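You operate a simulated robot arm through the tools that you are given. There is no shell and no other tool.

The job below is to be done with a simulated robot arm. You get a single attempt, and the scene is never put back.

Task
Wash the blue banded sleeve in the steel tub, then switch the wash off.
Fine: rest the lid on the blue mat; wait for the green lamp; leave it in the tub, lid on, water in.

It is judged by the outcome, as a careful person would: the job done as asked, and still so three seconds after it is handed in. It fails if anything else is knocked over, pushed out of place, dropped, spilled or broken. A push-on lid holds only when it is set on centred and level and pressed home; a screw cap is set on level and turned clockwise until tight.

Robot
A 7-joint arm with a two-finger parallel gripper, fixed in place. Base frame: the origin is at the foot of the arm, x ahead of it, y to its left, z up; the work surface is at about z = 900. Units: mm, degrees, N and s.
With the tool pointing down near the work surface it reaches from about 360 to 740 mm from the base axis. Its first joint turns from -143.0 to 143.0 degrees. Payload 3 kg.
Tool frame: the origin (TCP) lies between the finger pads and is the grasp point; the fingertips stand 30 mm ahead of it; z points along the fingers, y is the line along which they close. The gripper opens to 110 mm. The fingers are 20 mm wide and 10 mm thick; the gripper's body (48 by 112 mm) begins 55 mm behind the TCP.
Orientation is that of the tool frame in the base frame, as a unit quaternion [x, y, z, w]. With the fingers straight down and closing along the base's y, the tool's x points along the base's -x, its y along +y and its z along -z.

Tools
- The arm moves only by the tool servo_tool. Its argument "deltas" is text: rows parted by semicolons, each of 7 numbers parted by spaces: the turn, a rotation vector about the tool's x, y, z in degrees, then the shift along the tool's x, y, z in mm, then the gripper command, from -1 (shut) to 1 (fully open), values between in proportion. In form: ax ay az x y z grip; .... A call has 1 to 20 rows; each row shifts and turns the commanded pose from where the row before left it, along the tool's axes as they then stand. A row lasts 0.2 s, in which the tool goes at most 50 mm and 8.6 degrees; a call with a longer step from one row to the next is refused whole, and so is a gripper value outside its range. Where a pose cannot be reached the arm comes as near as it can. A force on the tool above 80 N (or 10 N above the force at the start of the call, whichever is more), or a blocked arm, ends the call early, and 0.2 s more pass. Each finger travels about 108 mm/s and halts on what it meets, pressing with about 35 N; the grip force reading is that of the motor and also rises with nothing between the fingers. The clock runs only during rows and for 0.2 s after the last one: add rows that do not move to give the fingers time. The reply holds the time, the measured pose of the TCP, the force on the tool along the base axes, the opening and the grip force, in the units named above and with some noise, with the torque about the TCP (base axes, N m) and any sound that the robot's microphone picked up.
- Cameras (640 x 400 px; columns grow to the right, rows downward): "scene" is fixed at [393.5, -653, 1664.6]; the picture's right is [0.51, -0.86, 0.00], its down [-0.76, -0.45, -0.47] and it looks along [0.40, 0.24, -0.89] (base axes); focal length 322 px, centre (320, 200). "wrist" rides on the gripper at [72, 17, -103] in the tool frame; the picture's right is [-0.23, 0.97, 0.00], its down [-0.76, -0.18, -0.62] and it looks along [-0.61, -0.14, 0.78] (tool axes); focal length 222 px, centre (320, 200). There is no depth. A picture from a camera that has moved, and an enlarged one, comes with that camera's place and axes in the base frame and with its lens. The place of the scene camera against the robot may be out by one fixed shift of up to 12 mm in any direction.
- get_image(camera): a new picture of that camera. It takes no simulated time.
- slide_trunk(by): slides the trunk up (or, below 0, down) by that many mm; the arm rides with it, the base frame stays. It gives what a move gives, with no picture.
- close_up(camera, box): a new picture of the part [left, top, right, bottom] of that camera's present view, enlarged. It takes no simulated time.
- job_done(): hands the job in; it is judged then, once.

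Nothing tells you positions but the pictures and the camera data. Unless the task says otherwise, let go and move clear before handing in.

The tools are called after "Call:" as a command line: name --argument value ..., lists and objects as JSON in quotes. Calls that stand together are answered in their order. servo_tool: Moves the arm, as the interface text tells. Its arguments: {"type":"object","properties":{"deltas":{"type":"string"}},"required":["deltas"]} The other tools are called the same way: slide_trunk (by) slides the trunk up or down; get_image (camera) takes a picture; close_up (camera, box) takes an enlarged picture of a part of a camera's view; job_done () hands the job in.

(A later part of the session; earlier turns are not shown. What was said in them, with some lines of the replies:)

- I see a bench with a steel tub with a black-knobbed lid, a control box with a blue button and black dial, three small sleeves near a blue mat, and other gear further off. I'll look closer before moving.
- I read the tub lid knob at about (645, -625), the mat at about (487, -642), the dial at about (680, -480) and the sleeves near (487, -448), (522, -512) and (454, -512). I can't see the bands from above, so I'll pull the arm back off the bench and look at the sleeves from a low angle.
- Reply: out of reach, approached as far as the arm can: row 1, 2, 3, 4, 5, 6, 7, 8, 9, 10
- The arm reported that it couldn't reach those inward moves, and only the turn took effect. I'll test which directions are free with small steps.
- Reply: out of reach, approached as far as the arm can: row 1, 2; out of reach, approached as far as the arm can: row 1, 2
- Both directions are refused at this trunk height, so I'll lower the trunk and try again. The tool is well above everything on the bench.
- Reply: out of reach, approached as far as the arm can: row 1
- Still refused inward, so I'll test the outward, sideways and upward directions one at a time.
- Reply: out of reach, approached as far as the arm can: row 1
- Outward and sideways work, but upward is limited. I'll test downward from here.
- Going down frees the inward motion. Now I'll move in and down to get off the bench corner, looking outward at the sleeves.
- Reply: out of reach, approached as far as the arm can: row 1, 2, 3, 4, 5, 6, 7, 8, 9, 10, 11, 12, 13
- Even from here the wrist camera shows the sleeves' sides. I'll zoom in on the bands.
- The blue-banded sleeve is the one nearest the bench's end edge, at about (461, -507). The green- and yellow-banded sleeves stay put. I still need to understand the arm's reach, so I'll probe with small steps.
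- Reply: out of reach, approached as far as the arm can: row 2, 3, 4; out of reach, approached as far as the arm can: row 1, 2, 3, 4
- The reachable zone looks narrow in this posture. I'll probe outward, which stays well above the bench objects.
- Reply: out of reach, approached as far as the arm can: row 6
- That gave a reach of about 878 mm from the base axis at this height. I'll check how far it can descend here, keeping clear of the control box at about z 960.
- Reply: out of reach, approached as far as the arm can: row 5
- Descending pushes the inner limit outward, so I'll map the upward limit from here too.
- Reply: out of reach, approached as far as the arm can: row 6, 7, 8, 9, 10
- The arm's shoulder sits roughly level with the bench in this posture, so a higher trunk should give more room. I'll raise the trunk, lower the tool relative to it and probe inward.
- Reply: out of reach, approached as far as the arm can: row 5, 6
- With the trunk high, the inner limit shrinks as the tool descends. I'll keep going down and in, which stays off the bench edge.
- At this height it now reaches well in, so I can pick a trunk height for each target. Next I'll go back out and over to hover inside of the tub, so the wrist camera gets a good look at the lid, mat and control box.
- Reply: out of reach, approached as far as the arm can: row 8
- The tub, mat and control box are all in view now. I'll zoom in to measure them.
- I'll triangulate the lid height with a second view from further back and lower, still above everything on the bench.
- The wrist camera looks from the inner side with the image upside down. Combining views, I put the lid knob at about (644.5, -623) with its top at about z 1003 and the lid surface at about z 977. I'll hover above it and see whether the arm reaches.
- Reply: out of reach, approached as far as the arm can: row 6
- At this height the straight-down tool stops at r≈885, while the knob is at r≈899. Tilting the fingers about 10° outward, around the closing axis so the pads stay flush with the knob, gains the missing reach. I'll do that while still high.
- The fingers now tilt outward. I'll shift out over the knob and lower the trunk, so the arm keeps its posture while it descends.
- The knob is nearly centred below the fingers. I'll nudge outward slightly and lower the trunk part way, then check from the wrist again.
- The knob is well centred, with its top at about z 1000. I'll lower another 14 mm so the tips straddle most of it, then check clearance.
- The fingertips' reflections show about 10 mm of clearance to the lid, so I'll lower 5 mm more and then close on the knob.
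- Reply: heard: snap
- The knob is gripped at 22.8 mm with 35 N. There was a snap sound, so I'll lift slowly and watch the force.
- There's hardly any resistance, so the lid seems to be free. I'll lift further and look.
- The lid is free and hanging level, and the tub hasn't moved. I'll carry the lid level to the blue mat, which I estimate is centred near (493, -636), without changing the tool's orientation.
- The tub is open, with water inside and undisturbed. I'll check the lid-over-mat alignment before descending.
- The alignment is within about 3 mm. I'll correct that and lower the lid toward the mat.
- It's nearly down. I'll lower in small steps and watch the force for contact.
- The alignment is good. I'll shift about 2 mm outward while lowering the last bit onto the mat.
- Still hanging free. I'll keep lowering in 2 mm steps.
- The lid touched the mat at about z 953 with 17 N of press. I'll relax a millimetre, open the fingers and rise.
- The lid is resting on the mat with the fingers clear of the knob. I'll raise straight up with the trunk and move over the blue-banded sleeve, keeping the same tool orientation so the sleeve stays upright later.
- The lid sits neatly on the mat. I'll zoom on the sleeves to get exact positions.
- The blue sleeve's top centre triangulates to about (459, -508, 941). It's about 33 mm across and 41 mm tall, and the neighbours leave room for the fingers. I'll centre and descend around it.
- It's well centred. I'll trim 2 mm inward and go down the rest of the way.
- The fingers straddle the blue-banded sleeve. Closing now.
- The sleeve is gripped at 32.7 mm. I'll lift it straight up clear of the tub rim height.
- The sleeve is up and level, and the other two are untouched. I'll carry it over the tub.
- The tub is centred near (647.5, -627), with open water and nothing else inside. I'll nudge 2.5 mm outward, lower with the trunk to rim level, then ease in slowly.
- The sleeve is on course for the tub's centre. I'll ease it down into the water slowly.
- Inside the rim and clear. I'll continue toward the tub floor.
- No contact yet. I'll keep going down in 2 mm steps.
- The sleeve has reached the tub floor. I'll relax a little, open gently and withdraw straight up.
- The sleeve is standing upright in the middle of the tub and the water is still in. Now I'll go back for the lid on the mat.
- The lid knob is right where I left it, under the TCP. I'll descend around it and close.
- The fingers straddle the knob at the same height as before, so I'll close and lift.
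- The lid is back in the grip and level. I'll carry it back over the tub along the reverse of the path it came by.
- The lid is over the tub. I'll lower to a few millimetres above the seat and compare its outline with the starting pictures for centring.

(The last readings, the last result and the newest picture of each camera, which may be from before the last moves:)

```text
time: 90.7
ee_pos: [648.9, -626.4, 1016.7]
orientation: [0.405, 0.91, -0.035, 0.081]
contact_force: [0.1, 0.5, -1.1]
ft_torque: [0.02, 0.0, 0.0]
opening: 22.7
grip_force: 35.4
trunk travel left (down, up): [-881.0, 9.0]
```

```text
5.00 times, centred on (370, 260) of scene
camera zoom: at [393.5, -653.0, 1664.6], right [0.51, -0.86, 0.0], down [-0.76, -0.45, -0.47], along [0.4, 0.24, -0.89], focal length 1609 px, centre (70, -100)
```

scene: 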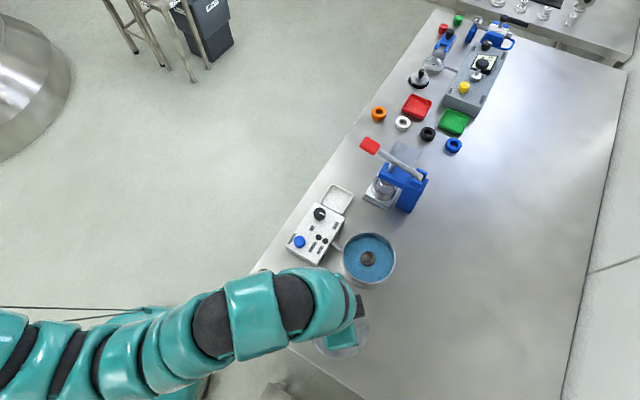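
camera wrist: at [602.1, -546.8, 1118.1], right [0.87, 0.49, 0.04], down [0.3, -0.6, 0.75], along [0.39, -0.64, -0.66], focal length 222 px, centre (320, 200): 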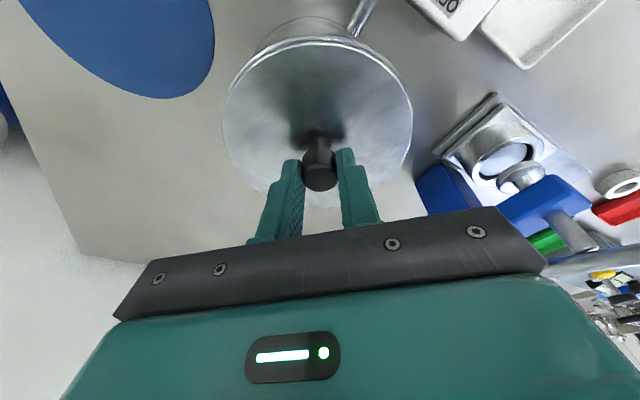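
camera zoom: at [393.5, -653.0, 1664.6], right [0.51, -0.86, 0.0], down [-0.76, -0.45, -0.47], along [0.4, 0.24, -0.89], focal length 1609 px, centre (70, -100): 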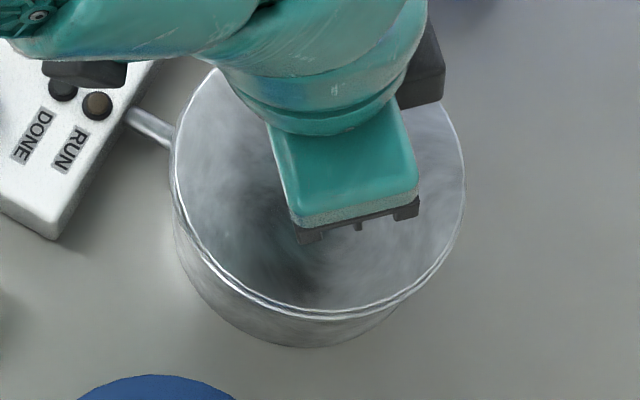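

The outline matches the original to within about a millimetre. I'll lower slowly onto the rim.

Call:
servo_tool --deltas "0 0 0 0.35 0 1.97 -1; 0 0 0 0.35 0 1.97 -1; 0 0 0 0.35 0 1.97 -1; 0 0 0 0 0 0 -1"

Call:
servo_tool --deltas "0 0 0 0.26 0 1.48 -1; 0 0 0 0 0 0 -1"

Call:
close_up --camera "scene" --box '[330, 220, 410, 300]'

Call:
close_up --camera "wrist" --box '[200, 0, 440, 160]'

```text
time: 91.7
ee_pos: [650.6, -625.8, 1011.9]
orientation: [0.405, 0.91, -0.036, 0.082]
contact_force: [2.8, -1.7, 11.8]
ft_torque: [-0.11, 0.69, 0.1]
opening: 22.5
grip_force: 34.8
trunk travel left (down, up): [-881.0, 9.0]
```

```text
time: 92.3
ee_pos: [650.9, -626.1, 1010.8]
orientation: [0.405, 0.91, -0.036, 0.082]
contact_force: [8.4, -2.1, 19.2]
ft_torque: [-0.29, 0.81, 0.02]
opening: 22.7
grip_force: 35.3
trunk travel left (down, up): [-881.0, 9.0]
```

```text
5.00 times, centred on (370, 260) of scene
camera zoom: at [393.5, -653.0, 1664.6], right [0.51, -0.86, 0.0], down [-0.76, -0.45, -0.47], along [0.4, 0.24, -0.89], focal length 1609 px, centre (70, -100)
```

zoom: 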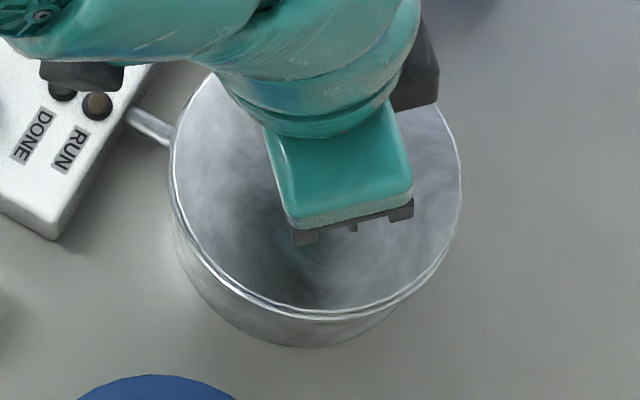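

```text
2.50 times, centred on (320, 80) of wrist
camera zoom: at [602.6, -545.6, 1099.6], right [0.87, 0.49, 0.04], down [0.29, -0.59, 0.75], along [0.39, -0.64, -0.66], focal length 555 px, centre (320, 500)
```

zoom: 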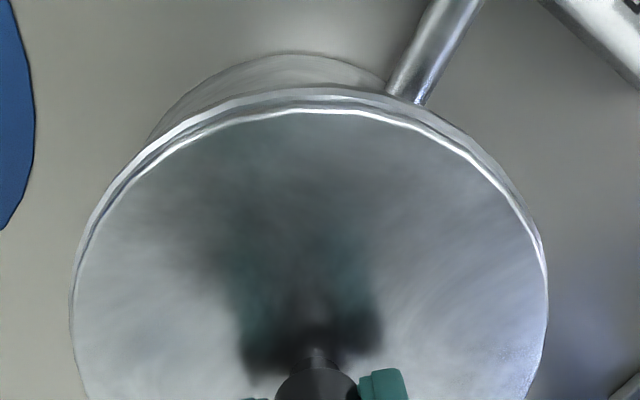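

The lid touched about 4 mm early and off to one side, so it's slightly off centre. By my reckoning it needs about 1 mm outward and 1 mm toward -y of the tool. I'll lift, shift and try again.

Call:
servo_tool --deltas "0 0 0 -0.87 0 -4.92 -1; 0 0 0 -0.985 -1.0 0.174 -1; 0 0 0 0 0 0 -1"

Call:
servo_tool --deltas "0 0 0 0.35 0 1.97 -1; 0 0 0 0.26 0 1.48 -1; 0 0 0 0 0 0 -1"

Call:
servo_tool --deltas "0 0 0 0.17 0 0.98 -1; 0 0 0 0 0 0 -1"

Call:
servo_tool --deltas "0 0 0 0.17 0 0.98 -1; 0 0 0 0 0 0 -1"

```text
time: 93.1
ee_pos: [649.4, -626.0, 1012.8]
orientation: [0.405, 0.91, -0.035, 0.079]
contact_force: [-0.1, -0.2, -1.1]
ft_torque: [-0.02, 0.03, 0.01]
opening: 22.4
grip_force: 34.9
trunk travel left (down, up): [-881.0, 9.0]
```

```text
time: 93.9
ee_pos: [649.1, -626.2, 1009.7]
orientation: [0.405, 0.91, -0.035, 0.08]
contact_force: [-2.2, 0.4, -2.1]
ft_torque: [0.07, 0.05, -0.05]
opening: 22.6
grip_force: 35.5
trunk travel left (down, up): [-881.0, 9.0]
```

```text
time: 94.5
ee_pos: [648.5, -628.6, 1008.8]
orientation: [0.406, 0.91, -0.036, 0.08]
contact_force: [-1.3, 0.2, -1.5]
ft_torque: [-0.03, 0.09, -0.01]
opening: 22.2
grip_force: 35.2
trunk travel left (down, up): [-881.0, 9.0]
```

```text
time: 95.1
ee_pos: [648.5, -627.8, 1007.8]
orientation: [0.405, 0.91, -0.035, 0.079]
contact_force: [-0.3, -0.8, -0.7]
ft_torque: [0.02, 0.02, 0.0]
opening: 22.4
grip_force: 35.1
trunk travel left (down, up): [-881.0, 9.0]
```

Now it has slipped over the rim freely. I'll continue down and press it home.

Call:
servo_tool --deltas "0 0 0 0.17 0 0.98 -1; 0 0 0 0 0 0 -1"

Call:
servo_tool --deltas "0 0 0 0.17 0 0.98 -1; 0 0 0 0 0 0 -1"

Call:
servo_tool --deltas "0 0 0 0.17 0 0.98 -1; 0 0 0 0 0 0 -1"

```text
time: 95.7
ee_pos: [649.3, -627.7, 1007.6]
orientation: [0.405, 0.91, -0.035, 0.081]
contact_force: [-1.7, 0.1, -1.9]
ft_torque: [0.0, 0.03, 0.04]
opening: 22.4
grip_force: 35.2
trunk travel left (down, up): [-881.0, 9.0]
```

```text
time: 96.3
ee_pos: [649.7, -627.0, 1008.6]
orientation: [0.404, 0.91, -0.035, 0.081]
contact_force: [-1.2, 0.8, 6.1]
ft_torque: [0.27, 0.4, 0.01]
opening: 22.5
grip_force: 34.9
trunk travel left (down, up): [-881.0, 9.0]
```

```text
time: 96.9
ee_pos: [649.2, -626.9, 1006.2]
orientation: [0.405, 0.91, -0.036, 0.082]
contact_force: [0.8, -2.6, 13.3]
ft_torque: [0.49, 0.52, 0.05]
opening: 22.5
grip_force: 35.4
trunk travel left (down, up): [-881.0, 9.0]
```

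It's seated at about the original height. I'll keep pressing gently and listen for the snap.

Call:
servo_tool --deltas "0 0 0 0.17 0 0.98 -1; 0 0 0 0 0 0 -1"

Call:
servo_tool --deltas "0 0 0 0.17 0 0.98 -1; 0 0 0 0 0 0 -1"

Call:
servo_tool --deltas "0 0 0 0.17 0 0.98 -1; 0 0 0 0 0 0 -1"

```text
time: 97.5
ee_pos: [650.5, -627.5, 1007.3]
orientation: [0.405, 0.91, -0.035, 0.082]
contact_force: [3.3, -4.0, 20.7]
ft_torque: [-0.06, 0.01, 0.04]
opening: 22.7
grip_force: 35.3
trunk travel left (down, up): [-881.0, 9.0]
```

```text
time: 98.1
ee_pos: [648.8, -626.6, 1006.9]
orientation: [0.405, 0.91, -0.037, 0.083]
contact_force: [6.5, -7.9, 30.8]
ft_torque: [-0.26, -0.16, 0.06]
opening: 22.6
grip_force: 34.8
trunk travel left (down, up): [-881.0, 9.0]
```

```text
time: 98.7
ee_pos: [648.9, -627.3, 1007.6]
orientation: [0.405, 0.91, -0.036, 0.083]
contact_force: [11.5, -11.5, 39.6]
ft_torque: [-0.43, -0.37, 0.05]
opening: 23.2
grip_force: 34.9
trunk travel left (down, up): [-881.0, 9.0]
```

No snap yet and the side load is growing, so I'll ease that by shifting the command outward while pressing further.

Call:
servo_tool --deltas "0 0 0 -0.985 0 0.174 -1; 0 0 0 0 0 0 -1"

Call:
servo_tool --deltas "0 0 0 -0.3 0 1.07 -1; 0 0 0 0 0 0 -1"

Call:
servo_tool --deltas "0 0 0 -0.3 0 1.07 -1; 0 0 0 0 0 0 -1"

```text
time: 99.3
ee_pos: [649.9, -626.8, 1004.9]
orientation: [0.405, 0.91, -0.035, 0.082]
contact_force: [10.8, -8.8, 40.2]
ft_torque: [-0.36, -0.33, 0.02]
opening: 22.3
grip_force: 34.7
trunk travel left (down, up): [-881.0, 9.0]
```

```text
time: 99.9
ee_pos: [647.9, -627.5, 1004.7]
orientation: [0.405, 0.91, -0.036, 0.082]
contact_force: [6.5, -7.0, 39.9]
ft_torque: [-0.24, -0.18, 0.06]
opening: 22.5
grip_force: 35.2
trunk travel left (down, up): [-881.0, 9.0]
```

```text
time: 100.5
ee_pos: [649.2, -626.3, 1004.9]
orientation: [0.406, 0.909, -0.036, 0.083]
contact_force: [3.6, -2.5, 41.6]
ft_torque: [-0.15, -0.17, 0.06]
opening: 22.4
grip_force: 35.3
trunk travel left (down, up): [-881.0, 9.0]
```

The fingers start slipping on the knob at about 40 N, so gripping can't press harder. I'll relax, let go and look at the seating, then press on the knob top with closed fingers.

Call:
servo_tool --deltas "0 0 0 -0.35 0 -1.97 -1; 0 0 0 -0.35 0 -1.97 -1; 0 0 0 0 0 0 -1"

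Call:
servo_tool --deltas "0 0 0 0 0 0 -0.4; 0 0 0 0 0 0 -0.1; 0 0 0 0 0 0 0.1; 0 0 0 0 0 0 0.1"

Call:
get_image --camera "wrist"

Call:
close_up --camera "scene" --box '[330, 220, 410, 300]'

```text
time: 101.3
ee_pos: [650.0, -626.0, 1003.2]
orientation: [0.405, 0.91, -0.035, 0.078]
contact_force: [-0.7, 3.4, 12.0]
ft_torque: [-0.15, -0.24, 0.04]
opening: 22.5
grip_force: 34.6
trunk travel left (down, up): [-881.0, 9.0]
```

```text
time: 102.3
ee_pos: [651.1, -628.6, 1004.4]
orientation: [0.405, 0.91, -0.035, 0.079]
contact_force: [-0.4, 0.3, -0.4]
ft_torque: [0.01, 0.04, 0.0]
opening: 60.4
grip_force: 0.1
trunk travel left (down, up): [-881.0, 9.0]
heard: snap
```

```text
taken
camera wrist: at [603.2, -549.3, 1093.2], right [0.87, 0.49, 0.04], down [0.3, -0.6, 0.75], along [0.39, -0.64, -0.66], focal length 222 px, centre (320, 200)
```

wrist: 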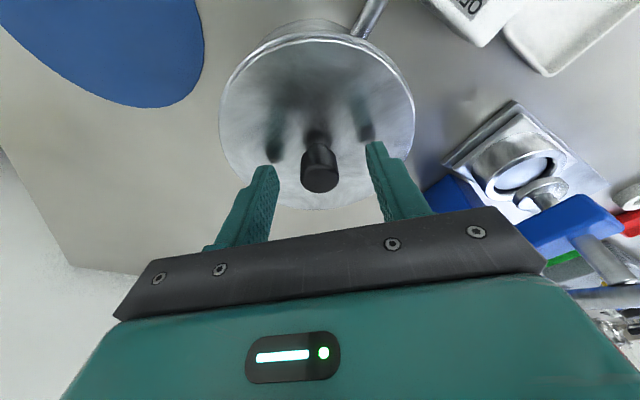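

```text
5.00 times, centred on (370, 260) of scene
camera zoom: at [393.5, -653.0, 1664.6], right [0.51, -0.86, 0.0], down [-0.76, -0.45, -0.47], along [0.4, 0.24, -0.89], focal length 1609 px, centre (70, -100)
```

zoom: 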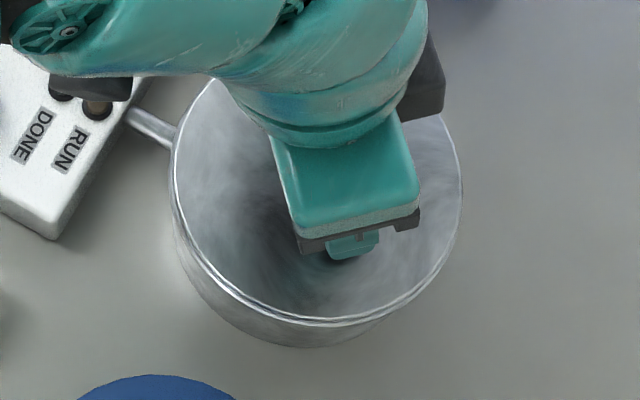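

I heard a snap on release, so the lid has latched. I'll rise clear and compare the lid with the starting picture.

Call:
servo_tool --deltas "0 0 0 -0.87 0 -4.92 0.1; 0 0 0 -1.74 0 -9.85 0.1; 0 0 0 -1.74 0 -9.85 0.1; 0 0 0 -1.74 0 -9.85 0.1; 0 0 0 -1.74 0 -9.85 0.1; 0 0 0 -1.74 0 -9.85 0.1; 0 0 0 -1.74 0 -9.85 0.1; 0 0 0 -1.74 0 -9.85 0.1; 0 0 0 -1.74 0 -9.85 0.1; 0 0 0 -1.74 0 -9.85 0.1; 0 0 0 0 0 0 0.1"

Call:
get_image --camera "wrist"

Call:
close_up --camera "wrist" --box '[230, 20, 400, 200]'

Call:
close_up --camera "scene" --box '[330, 220, 410, 300]'

```text
time: 104.7
ee_pos: [651.0, -628.7, 1099.0]
orientation: [0.405, 0.91, -0.035, 0.081]
contact_force: [0.0, -0.1, 0.3]
ft_torque: [-0.02, -0.02, -0.06]
opening: 60.7
grip_force: 0.1
trunk travel left (down, up): [-881.0, 9.0]
```

```text
taken
camera wrist: at [602.4, -549.5, 1187.7], right [0.87, 0.49, 0.04], down [0.3, -0.6, 0.75], along [0.39, -0.64, -0.66], focal length 222 px, centre (320, 200)
```

wrist: 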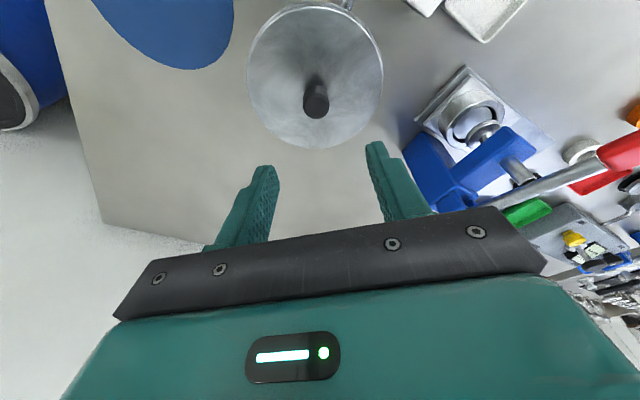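

```text
2.22 times, centred on (315, 110) of wrist
camera zoom: at [602.4, -549.5, 1187.7], right [0.87, 0.49, 0.04], down [0.3, -0.6, 0.75], along [0.39, -0.64, -0.66], focal length 494 px, centre (331, 400)
```

zoom: 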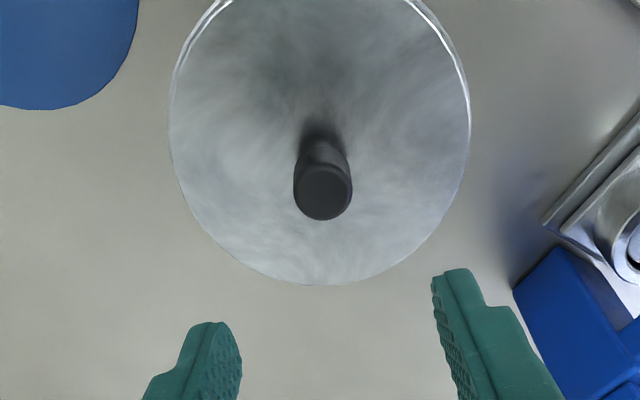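

```text
5.00 times, centred on (370, 260) of scene
camera zoom: at [393.5, -653.0, 1664.6], right [0.51, -0.86, 0.0], down [-0.76, -0.45, -0.47], along [0.4, 0.24, -0.89], focal length 1609 px, centre (70, -100)
```

zoom: 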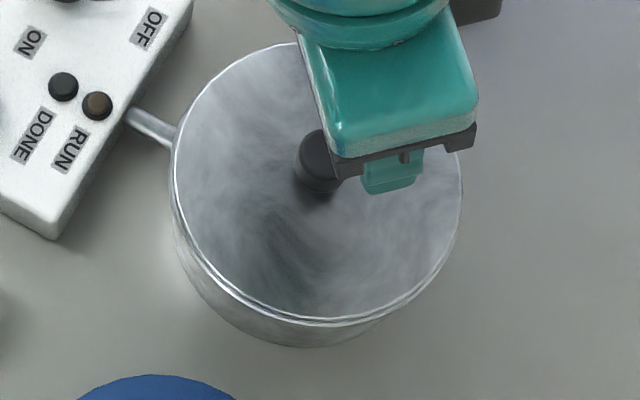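

The lid is seated as it was at the start. Next is the dial, which I triangulate to about (693, -473) with its top near z 943. OFF points toward -y and ON toward -x, so switching on is about a quarter turn clockwise seen from above. I'll move over it high and straighten the tool.

Call:
servo_tool --deltas "0 0 0 8.65 13.28 -1.52 0.1; 0 0 0 8.65 13.28 -1.52 0.1; 0 0 0 8.65 13.28 -1.52 0.1; 0 0 0 8.65 13.28 -1.52 0.1; 0 0 0 8.65 13.28 -1.52 0.1; 0 0 0 8.65 13.28 -1.52 0.1; 0 0 0 8.65 13.28 -1.52 0.1; 0 0 0 8.65 13.28 -1.52 0.1; 0 0 0 8.65 13.28 -1.52 0.1; 0 0 0 8.65 13.28 -1.52 0.1; 0 5 0 0 0 0 0.1; 0 5 0 0 0 0 0.1; 0 0 0 0 0 0 0.1"

Call:
get_image --camera "wrist"

Call:
close_up --camera "scene" --box '[330, 220, 410, 300]'

```text
time: 107.5
ee_pos: [691.0, -473.0, 1098.5]
orientation: [0.406, 0.914, 0.0, 0.0]
contact_force: [-0.3, -0.1, -0.5]
ft_torque: [0.0, 0.02, -0.01]
opening: 60.5
grip_force: 0.0
trunk travel left (down, up): [-881.0, 9.0]
```

```text
taken
camera wrist: at [653.8, -407.4, 1201.5], right [0.88, 0.48, 0.0], down [0.38, -0.69, 0.62], along [0.3, -0.55, -0.78], focal length 222 px, centre (320, 200)
```

wrist: 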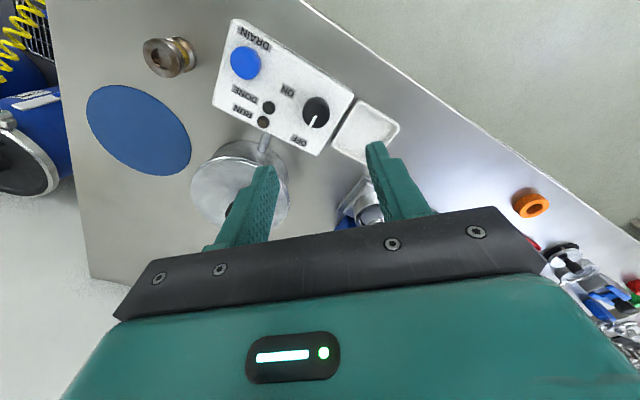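

```text
5.00 times, centred on (370, 260) of scene
camera zoom: at [393.5, -653.0, 1664.6], right [0.51, -0.86, 0.0], down [-0.76, -0.45, -0.47], along [0.4, 0.24, -0.89], focal length 1609 px, centre (70, -100)
```

zoom: 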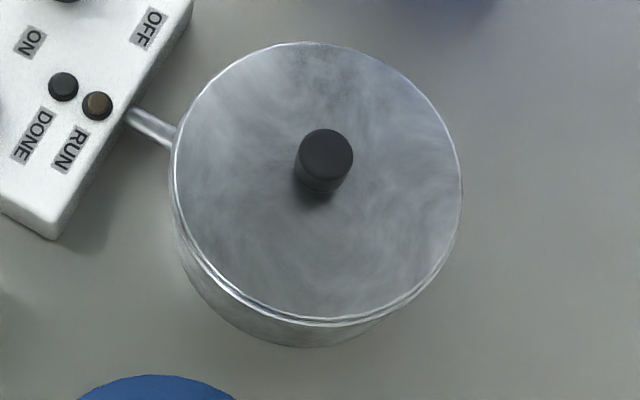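

The lid looks exactly as it did at the start. Now a close look at the dial.

Call:
close_up --camera "wrist" --box '[220, 60, 380, 180]'

Call:
close_up --camera "wrist" --box '[280, 70, 360, 150]'

Call:
close_up --camera "scene" --box '[280, 180, 360, 270]'

```text
3.33 times, centred on (300, 120) of wrist
camera zoom: at [653.8, -407.4, 1201.5], right [0.88, 0.48, 0.0], down [0.38, -0.69, 0.62], along [0.3, -0.55, -0.78], focal length 740 px, centre (387, 467)
```

zoom: 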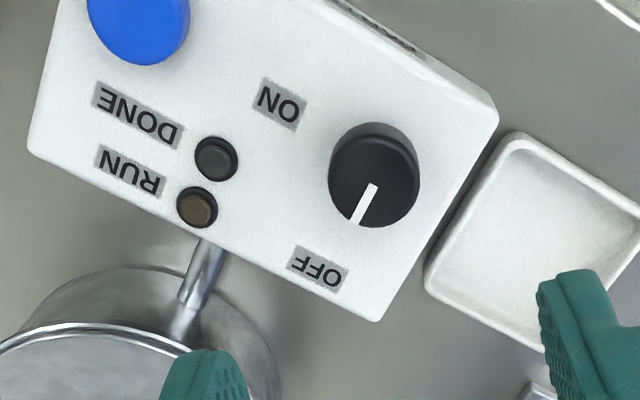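

```text
5.00 times, centred on (320, 110) of wrist
camera zoom: at [653.8, -407.4, 1201.5], right [0.88, 0.48, 0.0], down [0.38, -0.69, 0.62], along [0.3, -0.55, -0.78], focal length 1111 px, centre (320, 650)
```

zoom: 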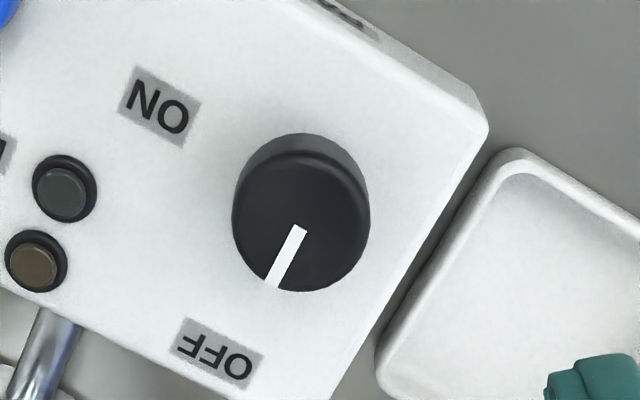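

```text
4.44 times, centred on (320, 225) of scene
camera zoom: at [393.5, -653.0, 1664.6], right [0.51, -0.86, 0.0], down [-0.76, -0.45, -0.47], along [0.4, 0.24, -0.89], focal length 1430 px, centre (320, 89)
```

zoom: 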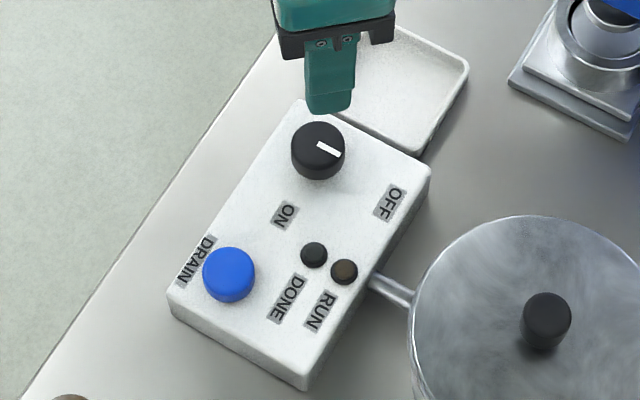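

The dial sits at about (686.5, -476) with its top near z 961 and a 29 mm diameter, pointing at OFF. I'll pre-turn the wrist 45° the other way to leave room for the quarter turn, centre on the dial and check.

Call:
servo_tool --deltas "0 0 -7.5 0 0 0 0.1; 0 0 -7.5 0 0 0 0.1; 0 0 -7.5 0 0 0 0.1; 0 0 -7.5 0 0 0 0.1; 0 0 -7.5 0 0 0 0.1; 0 0 -7.5 0 0 0 0.1; 0 0 0 4.34 -3.23 0 0.1; 0 0 0 0 0 0 0.1"

Call:
slide_trunk --by -70

Call:
get_image --camera "wrist"

Call:
close_up --camera "wrist" --box '[240, 60, 400, 220]'

Call:
close_up --camera "scene" --box '[280, 140, 400, 270]'

```text
time: 109.3
ee_pos: [686.7, -478.0, 1098.3]
orientation: [0.025, 1.0, 0.0, 0.001]
contact_force: [0.2, 0.3, -0.5]
ft_torque: [0.02, -0.02, 0.01]
opening: 60.7
grip_force: 0.1
trunk travel left (down, up): [-881.0, 9.0]
```

```text
time: 110.4
ee_pos: [686.8, -476.7, 1028.6]
orientation: [0.026, 1.0, -0.001, 0.001]
contact_force: [-0.6, -0.5, -0.9]
ft_torque: [-0.03, 0.03, -0.02]
opening: 60.7
grip_force: 0.1
trunk travel left (down, up): [-811.0, 79.0]
```

```text
taken
camera wrist: at [613.6, -454.4, 1131.6], right [0.28, 0.96, 0.0], down [0.75, -0.22, 0.62], along [0.6, -0.17, -0.78], focal length 222 px, centre (320, 200)
```

wrist: 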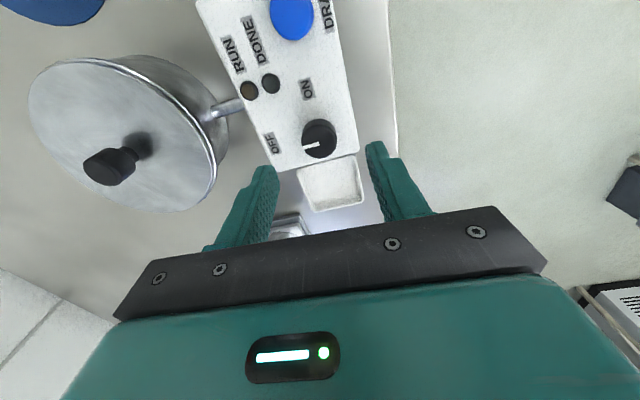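

```text
2.50 times, centred on (320, 140) of wrist
camera zoom: at [613.6, -454.4, 1131.6], right [0.28, 0.96, 0.0], down [0.75, -0.22, 0.62], along [0.6, -0.17, -0.78], focal length 555 px, centre (320, 350)
```

zoom: 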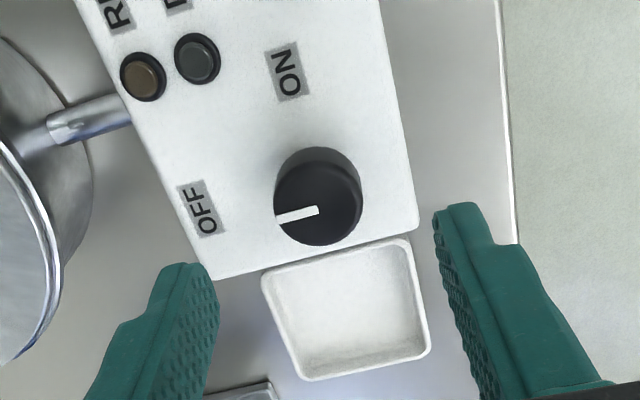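

```text
3.08 times, centred on (340, 205) of scene
camera zoom: at [393.5, -653.0, 1664.6], right [0.51, -0.86, 0.0], down [-0.76, -0.45, -0.47], along [0.4, 0.24, -0.89], focal length 990 px, centre (258, 185)
```

zoom: 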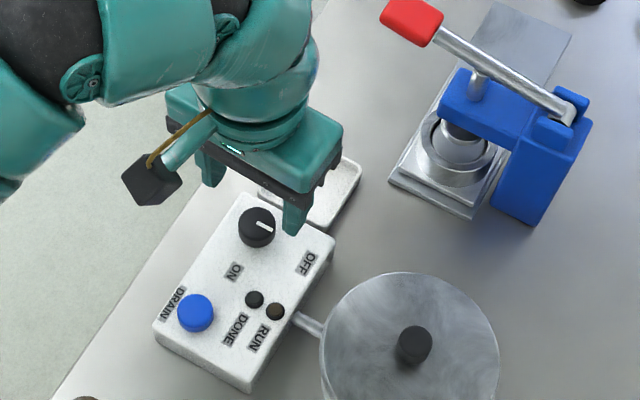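

Centred on the dial. I'll lower with the trunk until the tips are alongside it.

Call:
slide_trunk --by -44

Call:
close_up --camera "wrist" --box '[240, 60, 400, 220]'

```text
time: 111.2
ee_pos: [685.9, -476.5, 983.6]
orientation: [0.026, 1.0, 0.0, 0.001]
contact_force: [0.5, -0.3, -0.3]
ft_torque: [-0.01, -0.01, 0.0]
opening: 60.4
grip_force: 0.0
trunk travel left (down, up): [-767.0, 123.0]
```

```text
2.50 times, centred on (320, 140) of wrist
camera zoom: at [613.6, -454.4, 1087.5], right [0.28, 0.96, 0.0], down [0.75, -0.22, 0.62], along [0.6, -0.17, -0.78], focal length 555 px, centre (320, 350)
```

zoom: 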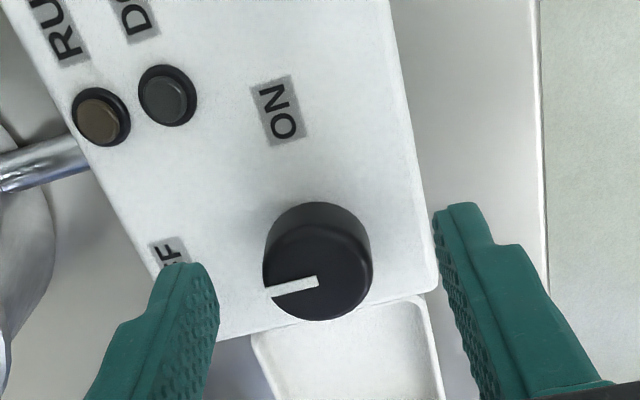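

Call:
slide_trunk --by -5

Call:
servo_tool --deltas "0 0 0 0 0 0 -0.1; 0 0 0 0 0 0 -0.3; 0 0 0 0 0 0 -0.45; 0 0 0 0 0 0 -1; 0 0 0 0 0 0 -1; 0 0 0 0 0 0 -1"

Call:
close_up --camera "wrist" --box '[240, 60, 400, 220]'

```text
time: 111.8
ee_pos: [685.1, -478.5, 980.3]
orientation: [0.026, 1.0, 0.0, 0.0]
contact_force: [0.4, -0.1, -0.2]
ft_torque: [-0.01, -0.01, -0.01]
opening: 60.4
grip_force: 0.1
trunk travel left (down, up): [-762.0, 128.0]
```

```text
time: 113.2
ee_pos: [686.0, -477.9, 979.7]
orientation: [0.027, 1.0, 0.0, 0.001]
contact_force: [0.7, -7.0, 2.2]
ft_torque: [0.02, 0.04, 0.0]
opening: 29.3
grip_force: 45.1
trunk travel left (down, up): [-762.0, 128.0]
```

```text
2.50 times, centred on (320, 140) of wrist
camera zoom: at [613.5, -455.6, 1082.4], right [0.28, 0.96, 0.0], down [0.75, -0.22, 0.62], along [0.6, -0.17, -0.78], focal length 555 px, centre (320, 350)
```

zoom: 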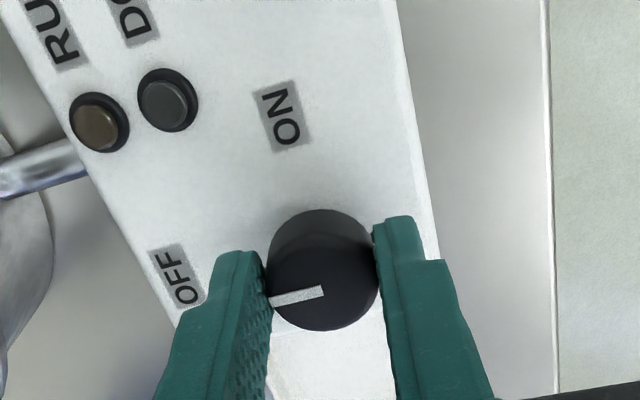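

Gripped at 29.3 mm. I'll take out the small side load and begin turning clockwise, checking early.

Call:
servo_tool --deltas "0 0 0 0 -0.7 0 -1; 0 0 7.5 0 0 0 -1; 0 0 7.5 0 0 0 -1; 0 0 7.5 0 0 0 -1; 0 0 7.5 0 0 0 -1; 0 0 0 0 0 0 -1"

Call:
close_up --camera "wrist" --box '[240, 60, 400, 220]'

```text
time: 114.6
ee_pos: [685.7, -476.7, 980.7]
orientation: [0.284, 0.959, 0.001, 0.0]
contact_force: [-2.1, 3.0, -3.7]
ft_torque: [-0.21, -0.05, 0.0]
opening: 29.4
grip_force: 44.7
trunk travel left (down, up): [-762.0, 128.0]
```

```text
2.50 times, centred on (320, 140) of wrist
camera zoom: at [634.0, -421.6, 1082.5], right [0.72, 0.69, 0.0], down [0.54, -0.56, 0.62], along [0.43, -0.45, -0.78], focal length 555 px, centre (320, 350)
```

zoom: 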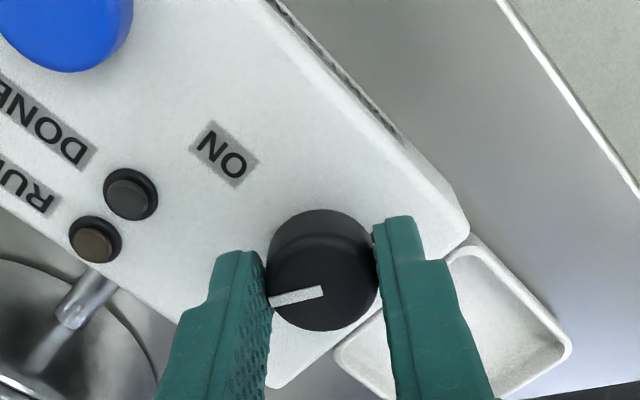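

The dial is following the gripper. I'll continue the quarter turn.

Call:
servo_tool --deltas "0 0 7.5 0 0 0 -1; 0 0 7.5 0 0 0 -1; 0 0 7.5 0 0 0 -1; 0 0 7.5 0 0 0 -1; 0 0 7.5 0 0 0 -1; 0 0 7.5 0 0 0 -1; 0 0 7.5 0 0 0 -1; 0 0 0 0 0 0 -1"

Call:
get_image --camera "wrist"

Call:
close_up --camera "scene" --box '[280, 140, 400, 270]'

```text
time: 116.4
ee_pos: [687.6, -475.6, 978.7]
orientation: [0.679, 0.734, 0.0, 0.001]
contact_force: [9.5, 10.2, -0.2]
ft_torque: [1.12, -0.07, 0.05]
opening: 29.2
grip_force: 45.0
trunk travel left (down, up): [-762.0, 128.0]
```

```text
taken
camera wrist: at [698.1, -400.6, 1082.5], right [0.99, -0.15, 0.0], down [-0.12, -0.77, 0.62], along [-0.09, -0.62, -0.78], focal length 222 px, centre (320, 200)
```

wrist: 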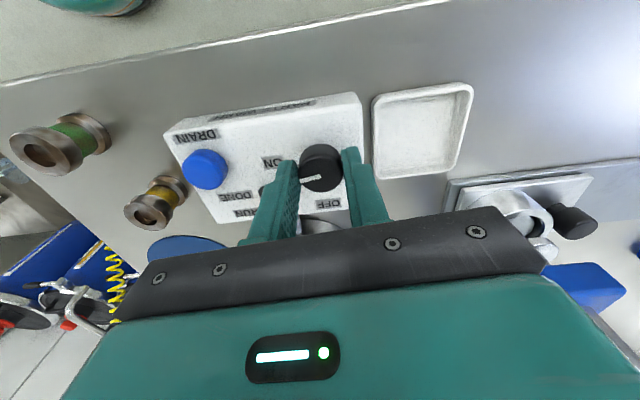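

```text
3.08 times, centred on (340, 205) of scene
camera zoom: at [393.5, -653.0, 1664.6], right [0.51, -0.86, 0.0], down [-0.76, -0.45, -0.47], along [0.4, 0.24, -0.89], focal length 990 px, centre (258, 185)
```

zoom: 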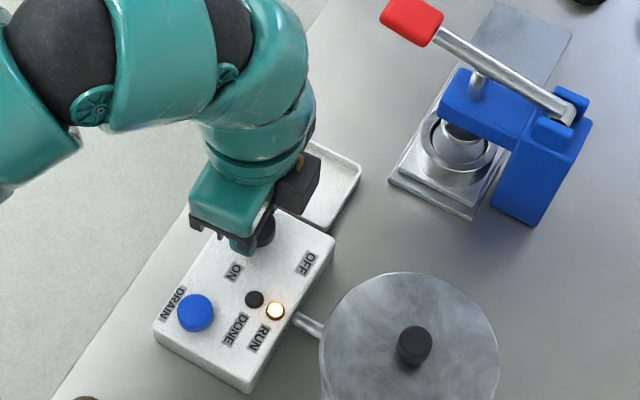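

The amber RUN lamp is lit, so the wash is on. I'll keep hold of the dial, ease the side load and wait for the green DONE lamp.

Call:
servo_tool --deltas "0 0 0 0.7 0.7 0 -1; 0 0 0 0 0 0 -1; 0 0 0 0 0 0 -1; 0 0 0 0 0 0 -1; 0 0 0 0 0 0 -1; 0 0 0 0 0 0 -1; 0 0 0 0 0 0 -1; 0 0 0 0 0 0 -1; 0 0 0 0 0 0 -1; 0 0 0 0 0 0 -1; 0 0 0 0 0 0 -1; 0 0 0 0 0 0 -1; 0 0 0 0 0 0 -1; 0 0 0 0 0 0 -1; 0 0 0 0 0 0 -1; 0 0 0 0 0 0 -1; 0 0 0 0 0 0 -1; 0 0 0 0 0 0 -1; 0 0 0 0 0 0 -1; 0 0 0 0 0 0 -1"

Call:
close_up --camera "scene" --box '[280, 180, 400, 290]'

```text
time: 120.6
ee_pos: [688.4, -476.4, 979.6]
orientation: [0.679, 0.734, 0.001, 0.001]
contact_force: [15.6, 3.5, 8.8]
ft_torque: [0.04, -0.21, 0.01]
opening: 29.4
grip_force: 45.2
trunk travel left (down, up): [-762.0, 128.0]
```

```text
3.64 times, centred on (340, 235) of scene
camera zoom: at [393.5, -653.0, 1664.6], right [0.51, -0.86, 0.0], down [-0.76, -0.45, -0.47], along [0.4, 0.24, -0.89], focal length 1170 px, centre (247, 73)
```

zoom: 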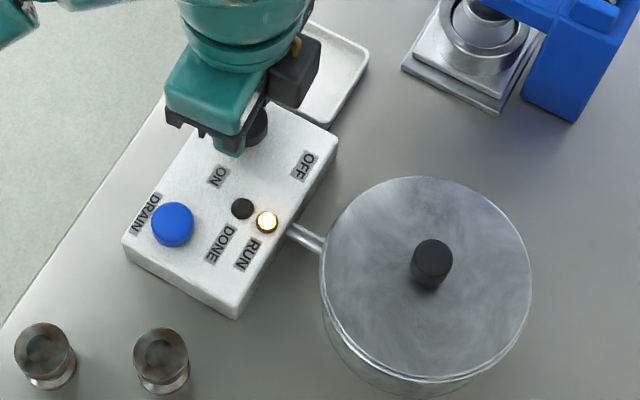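

The wash is still running. The box is feeling some side load, so I'll trim the position while waiting.

Call:
servo_tool --deltas "0 0 0 0 0.8 0 -1; 0 0 0 0 0 0 -1; 0 0 0 0 0 0 -1"

Call:
servo_tool --deltas "0 0 0 0 0 0 -1; 0 0 0 0 0 0 -1; 0 0 0 0 0 0 -1; 0 0 0 0 0 0 -1; 0 0 0 0 0 0 -1; 0 0 0 0 0 0 -1; 0 0 0 0 0 0 -1; 0 0 0 0 0 0 -1; 0 0 0 0 0 0 -1; 0 0 0 0 0 0 -1; 0 0 0 0 0 0 -1; 0 0 0 0 0 0 -1; 0 0 0 0 0 0 -1; 0 0 0 0 0 0 -1; 0 0 0 0 0 0 -1"

Call:
close_up --camera "scene" --box '[280, 180, 400, 290]'

```text
time: 121.4
ee_pos: [688.2, -475.3, 978.7]
orientation: [0.678, 0.735, -0.001, 0.001]
contact_force: [12.7, 3.0, 7.8]
ft_torque: [-0.32, -0.04, 0.04]
opening: 29.4
grip_force: 44.7
trunk travel left (down, up): [-762.0, 128.0]
```

```text
time: 124.6
ee_pos: [687.7, -476.0, 978.3]
orientation: [0.679, 0.734, 0.001, 0.0]
contact_force: [5.1, 5.1, -0.1]
ft_torque: [0.02, 0.12, 0.01]
opening: 29.8
grip_force: 45.3
trunk travel left (down, up): [-762.0, 128.0]
```

```text
3.64 times, centred on (340, 235) of scene
camera zoom: at [393.5, -653.0, 1664.6], right [0.51, -0.86, 0.0], down [-0.76, -0.45, -0.47], along [0.4, 0.24, -0.89], focal length 1170 px, centre (247, 73)
```

zoom: 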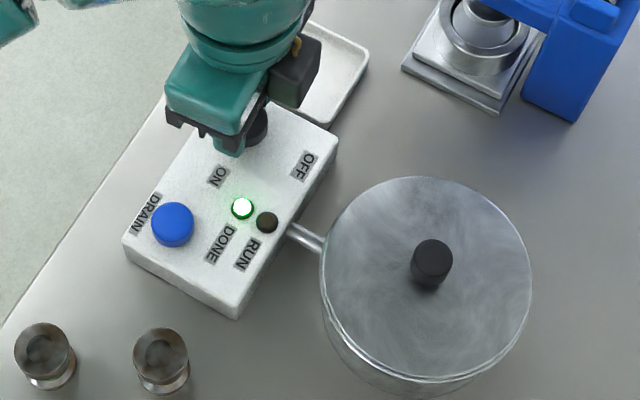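

The green DONE lamp is lit. Now I'll turn the dial back counter-clockwise to OFF.

Call:
servo_tool --deltas "0 0 -7.5 0 0 0 -1; 0 0 -7.5 0 0 0 -1; 0 0 -7.5 0 0 0 -1; 0 0 -7.5 0 0 0 -1; 0 0 -7.5 0 0 0 -1; 0 0 -7.5 0 0 0 -1; 0 0 0 0 0 0 -1"

Call:
servo_tool --deltas "0 0 -7.5 0 0 0 -1; 0 0 -7.5 0 0 0 -1; 0 0 -7.5 0 0 0 -1; 0 0 -7.5 0 0 0 -1; 0 0 -7.5 0 0 0 -1; 0 0 0 0 0 0 -1"

Call:
close_up --camera "wrist" --box '[240, 60, 400, 220]'

Call:
close_up --camera "scene" --box '[280, 180, 400, 290]'

```text
time: 126.2
ee_pos: [686.0, -476.4, 979.7]
orientation: [0.346, 0.938, -0.001, 0.001]
contact_force: [-3.9, 4.8, 0.5]
ft_torque: [-0.36, -0.76, 0.02]
opening: 29.5
grip_force: 45.3
trunk travel left (down, up): [-762.0, 128.0]
```

```text
time: 127.6
ee_pos: [686.9, -478.0, 978.3]
orientation: [0.026, 1.0, 0.0, 0.0]
contact_force: [-13.2, 0.9, -6.1]
ft_torque: [-0.28, 1.15, -0.23]
opening: 29.3
grip_force: 44.9
trunk travel left (down, up): [-762.0, 128.0]
```

```text
2.50 times, centred on (320, 140) of wrist
camera zoom: at [613.8, -455.6, 1082.4], right [0.28, 0.96, 0.0], down [0.75, -0.22, 0.62], along [0.6, -0.17, -0.78], focal length 555 px, centre (320, 350)
```

zoom: 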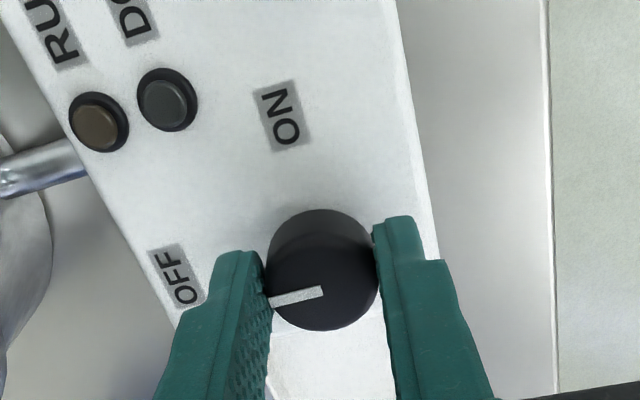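

```text
3.64 times, centred on (340, 235) of scene
camera zoom: at [393.5, -653.0, 1664.6], right [0.51, -0.86, 0.0], down [-0.76, -0.45, -0.47], along [0.4, 0.24, -0.89], focal length 1170 px, centre (247, 73)
```

zoom: 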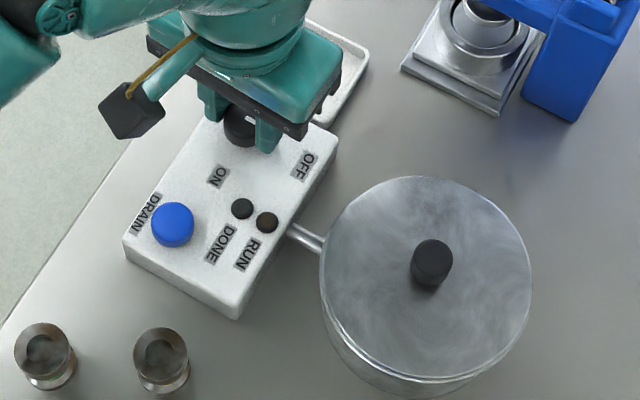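

Both lamps are off and the pointer is back at OFF. I'll ease the side load, open and rise straight up.

Call:
servo_tool --deltas "0 0 0 1.4 0 0 -1; 0 0 0 0 0 0 -1; 0 0 0 0 0 0 -0.35; 0 0 0 0 0 0 -0.1; 0 0 0 0 0 0 0.1; 0 0 0 0 0 0 0.1"

Call:
slide_trunk --by 110

Call:
get_image --camera "wrist"

Call:
close_up --camera "wrist" --box '[240, 30, 400, 190]'

Call:
get_image --camera "scene"

```text
time: 129.0
ee_pos: [685.2, -476.9, 979.2]
orientation: [0.026, 1.0, 0.0, 0.001]
contact_force: [0.2, 0.0, -0.3]
ft_torque: [0.01, -0.02, -0.01]
opening: 60.5
grip_force: 0.0
trunk travel left (down, up): [-762.0, 128.0]
```

```text
time: 130.4
ee_pos: [685.7, -476.3, 1088.0]
orientation: [0.026, 1.0, 0.0, 0.0]
contact_force: [-0.1, 0.3, 0.5]
ft_torque: [0.01, 0.0, 0.01]
opening: 60.1
grip_force: 0.0
trunk travel left (down, up): [-872.0, 18.0]
```

```text
taken
camera wrist: at [613.8, -454.6, 1191.9], right [0.28, 0.96, 0.0], down [0.75, -0.22, 0.62], along [0.6, -0.17, -0.78], focal length 222 px, centre (320, 200)
```

wrist: 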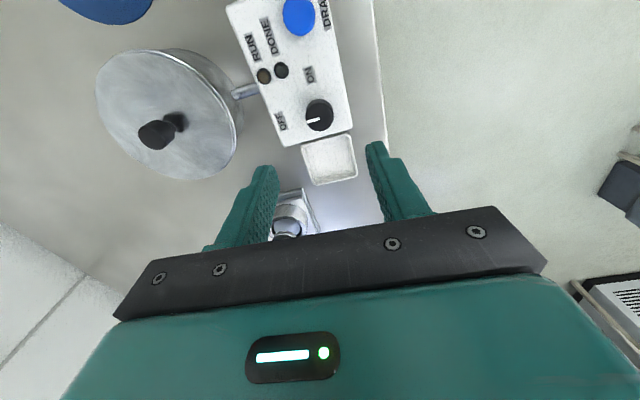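

```text
2.50 times, centred on (320, 110) of wrist
camera zoom: at [613.8, -454.6, 1191.9], right [0.28, 0.96, 0.0], down [0.75, -0.22, 0.62], along [0.6, -0.17, -0.78], focal length 555 px, centre (320, 425)
```

zoom: 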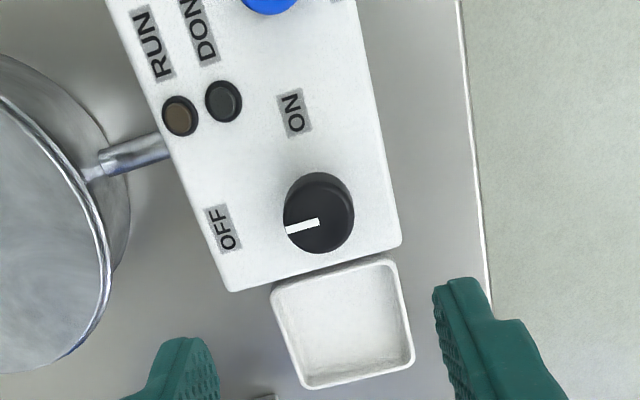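

```text
taken
```

scene: 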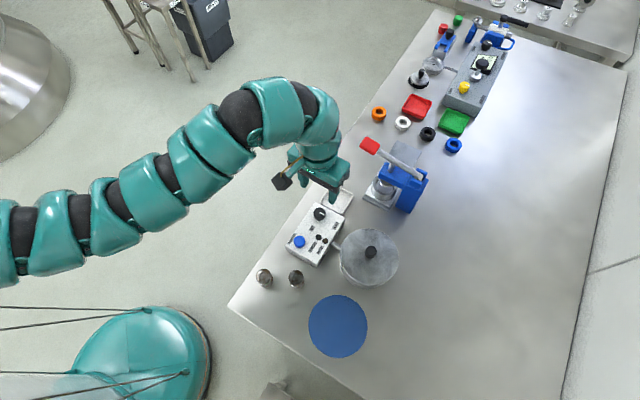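

The dial is at OFF with both lamps out. The lid is snapped on the tub with the blue-banded sleeve and water inside, and the other sleeves and equipment are where they started. The arm is empty and well clear, so I'm handing in.

Call:
job_done

```text
The job is handed in.
```

The blue-banded sleeve is washed, and I've handed the job in. It is still in the steel tub with the water in and the lid on, and the wash is switched off.

- **Lid:** I rested it on the blue mat while I put the sleeve in. Back on the tub, it caught the rim slightly off-centre on the first try, so I shifted it about 1 mm and pressed it down. It snapped when I let go.
- **Wash:** I turned the dial to ON and waited for the green DONE lamp, which came on after about 8 seconds. I then turned it back to OFF, and both lamps went out.
- **Everything else:** I did not touch the DRAIN button. The other two sleeves and the rest of the bench look as they did at the start, and the arm is empty and clear.
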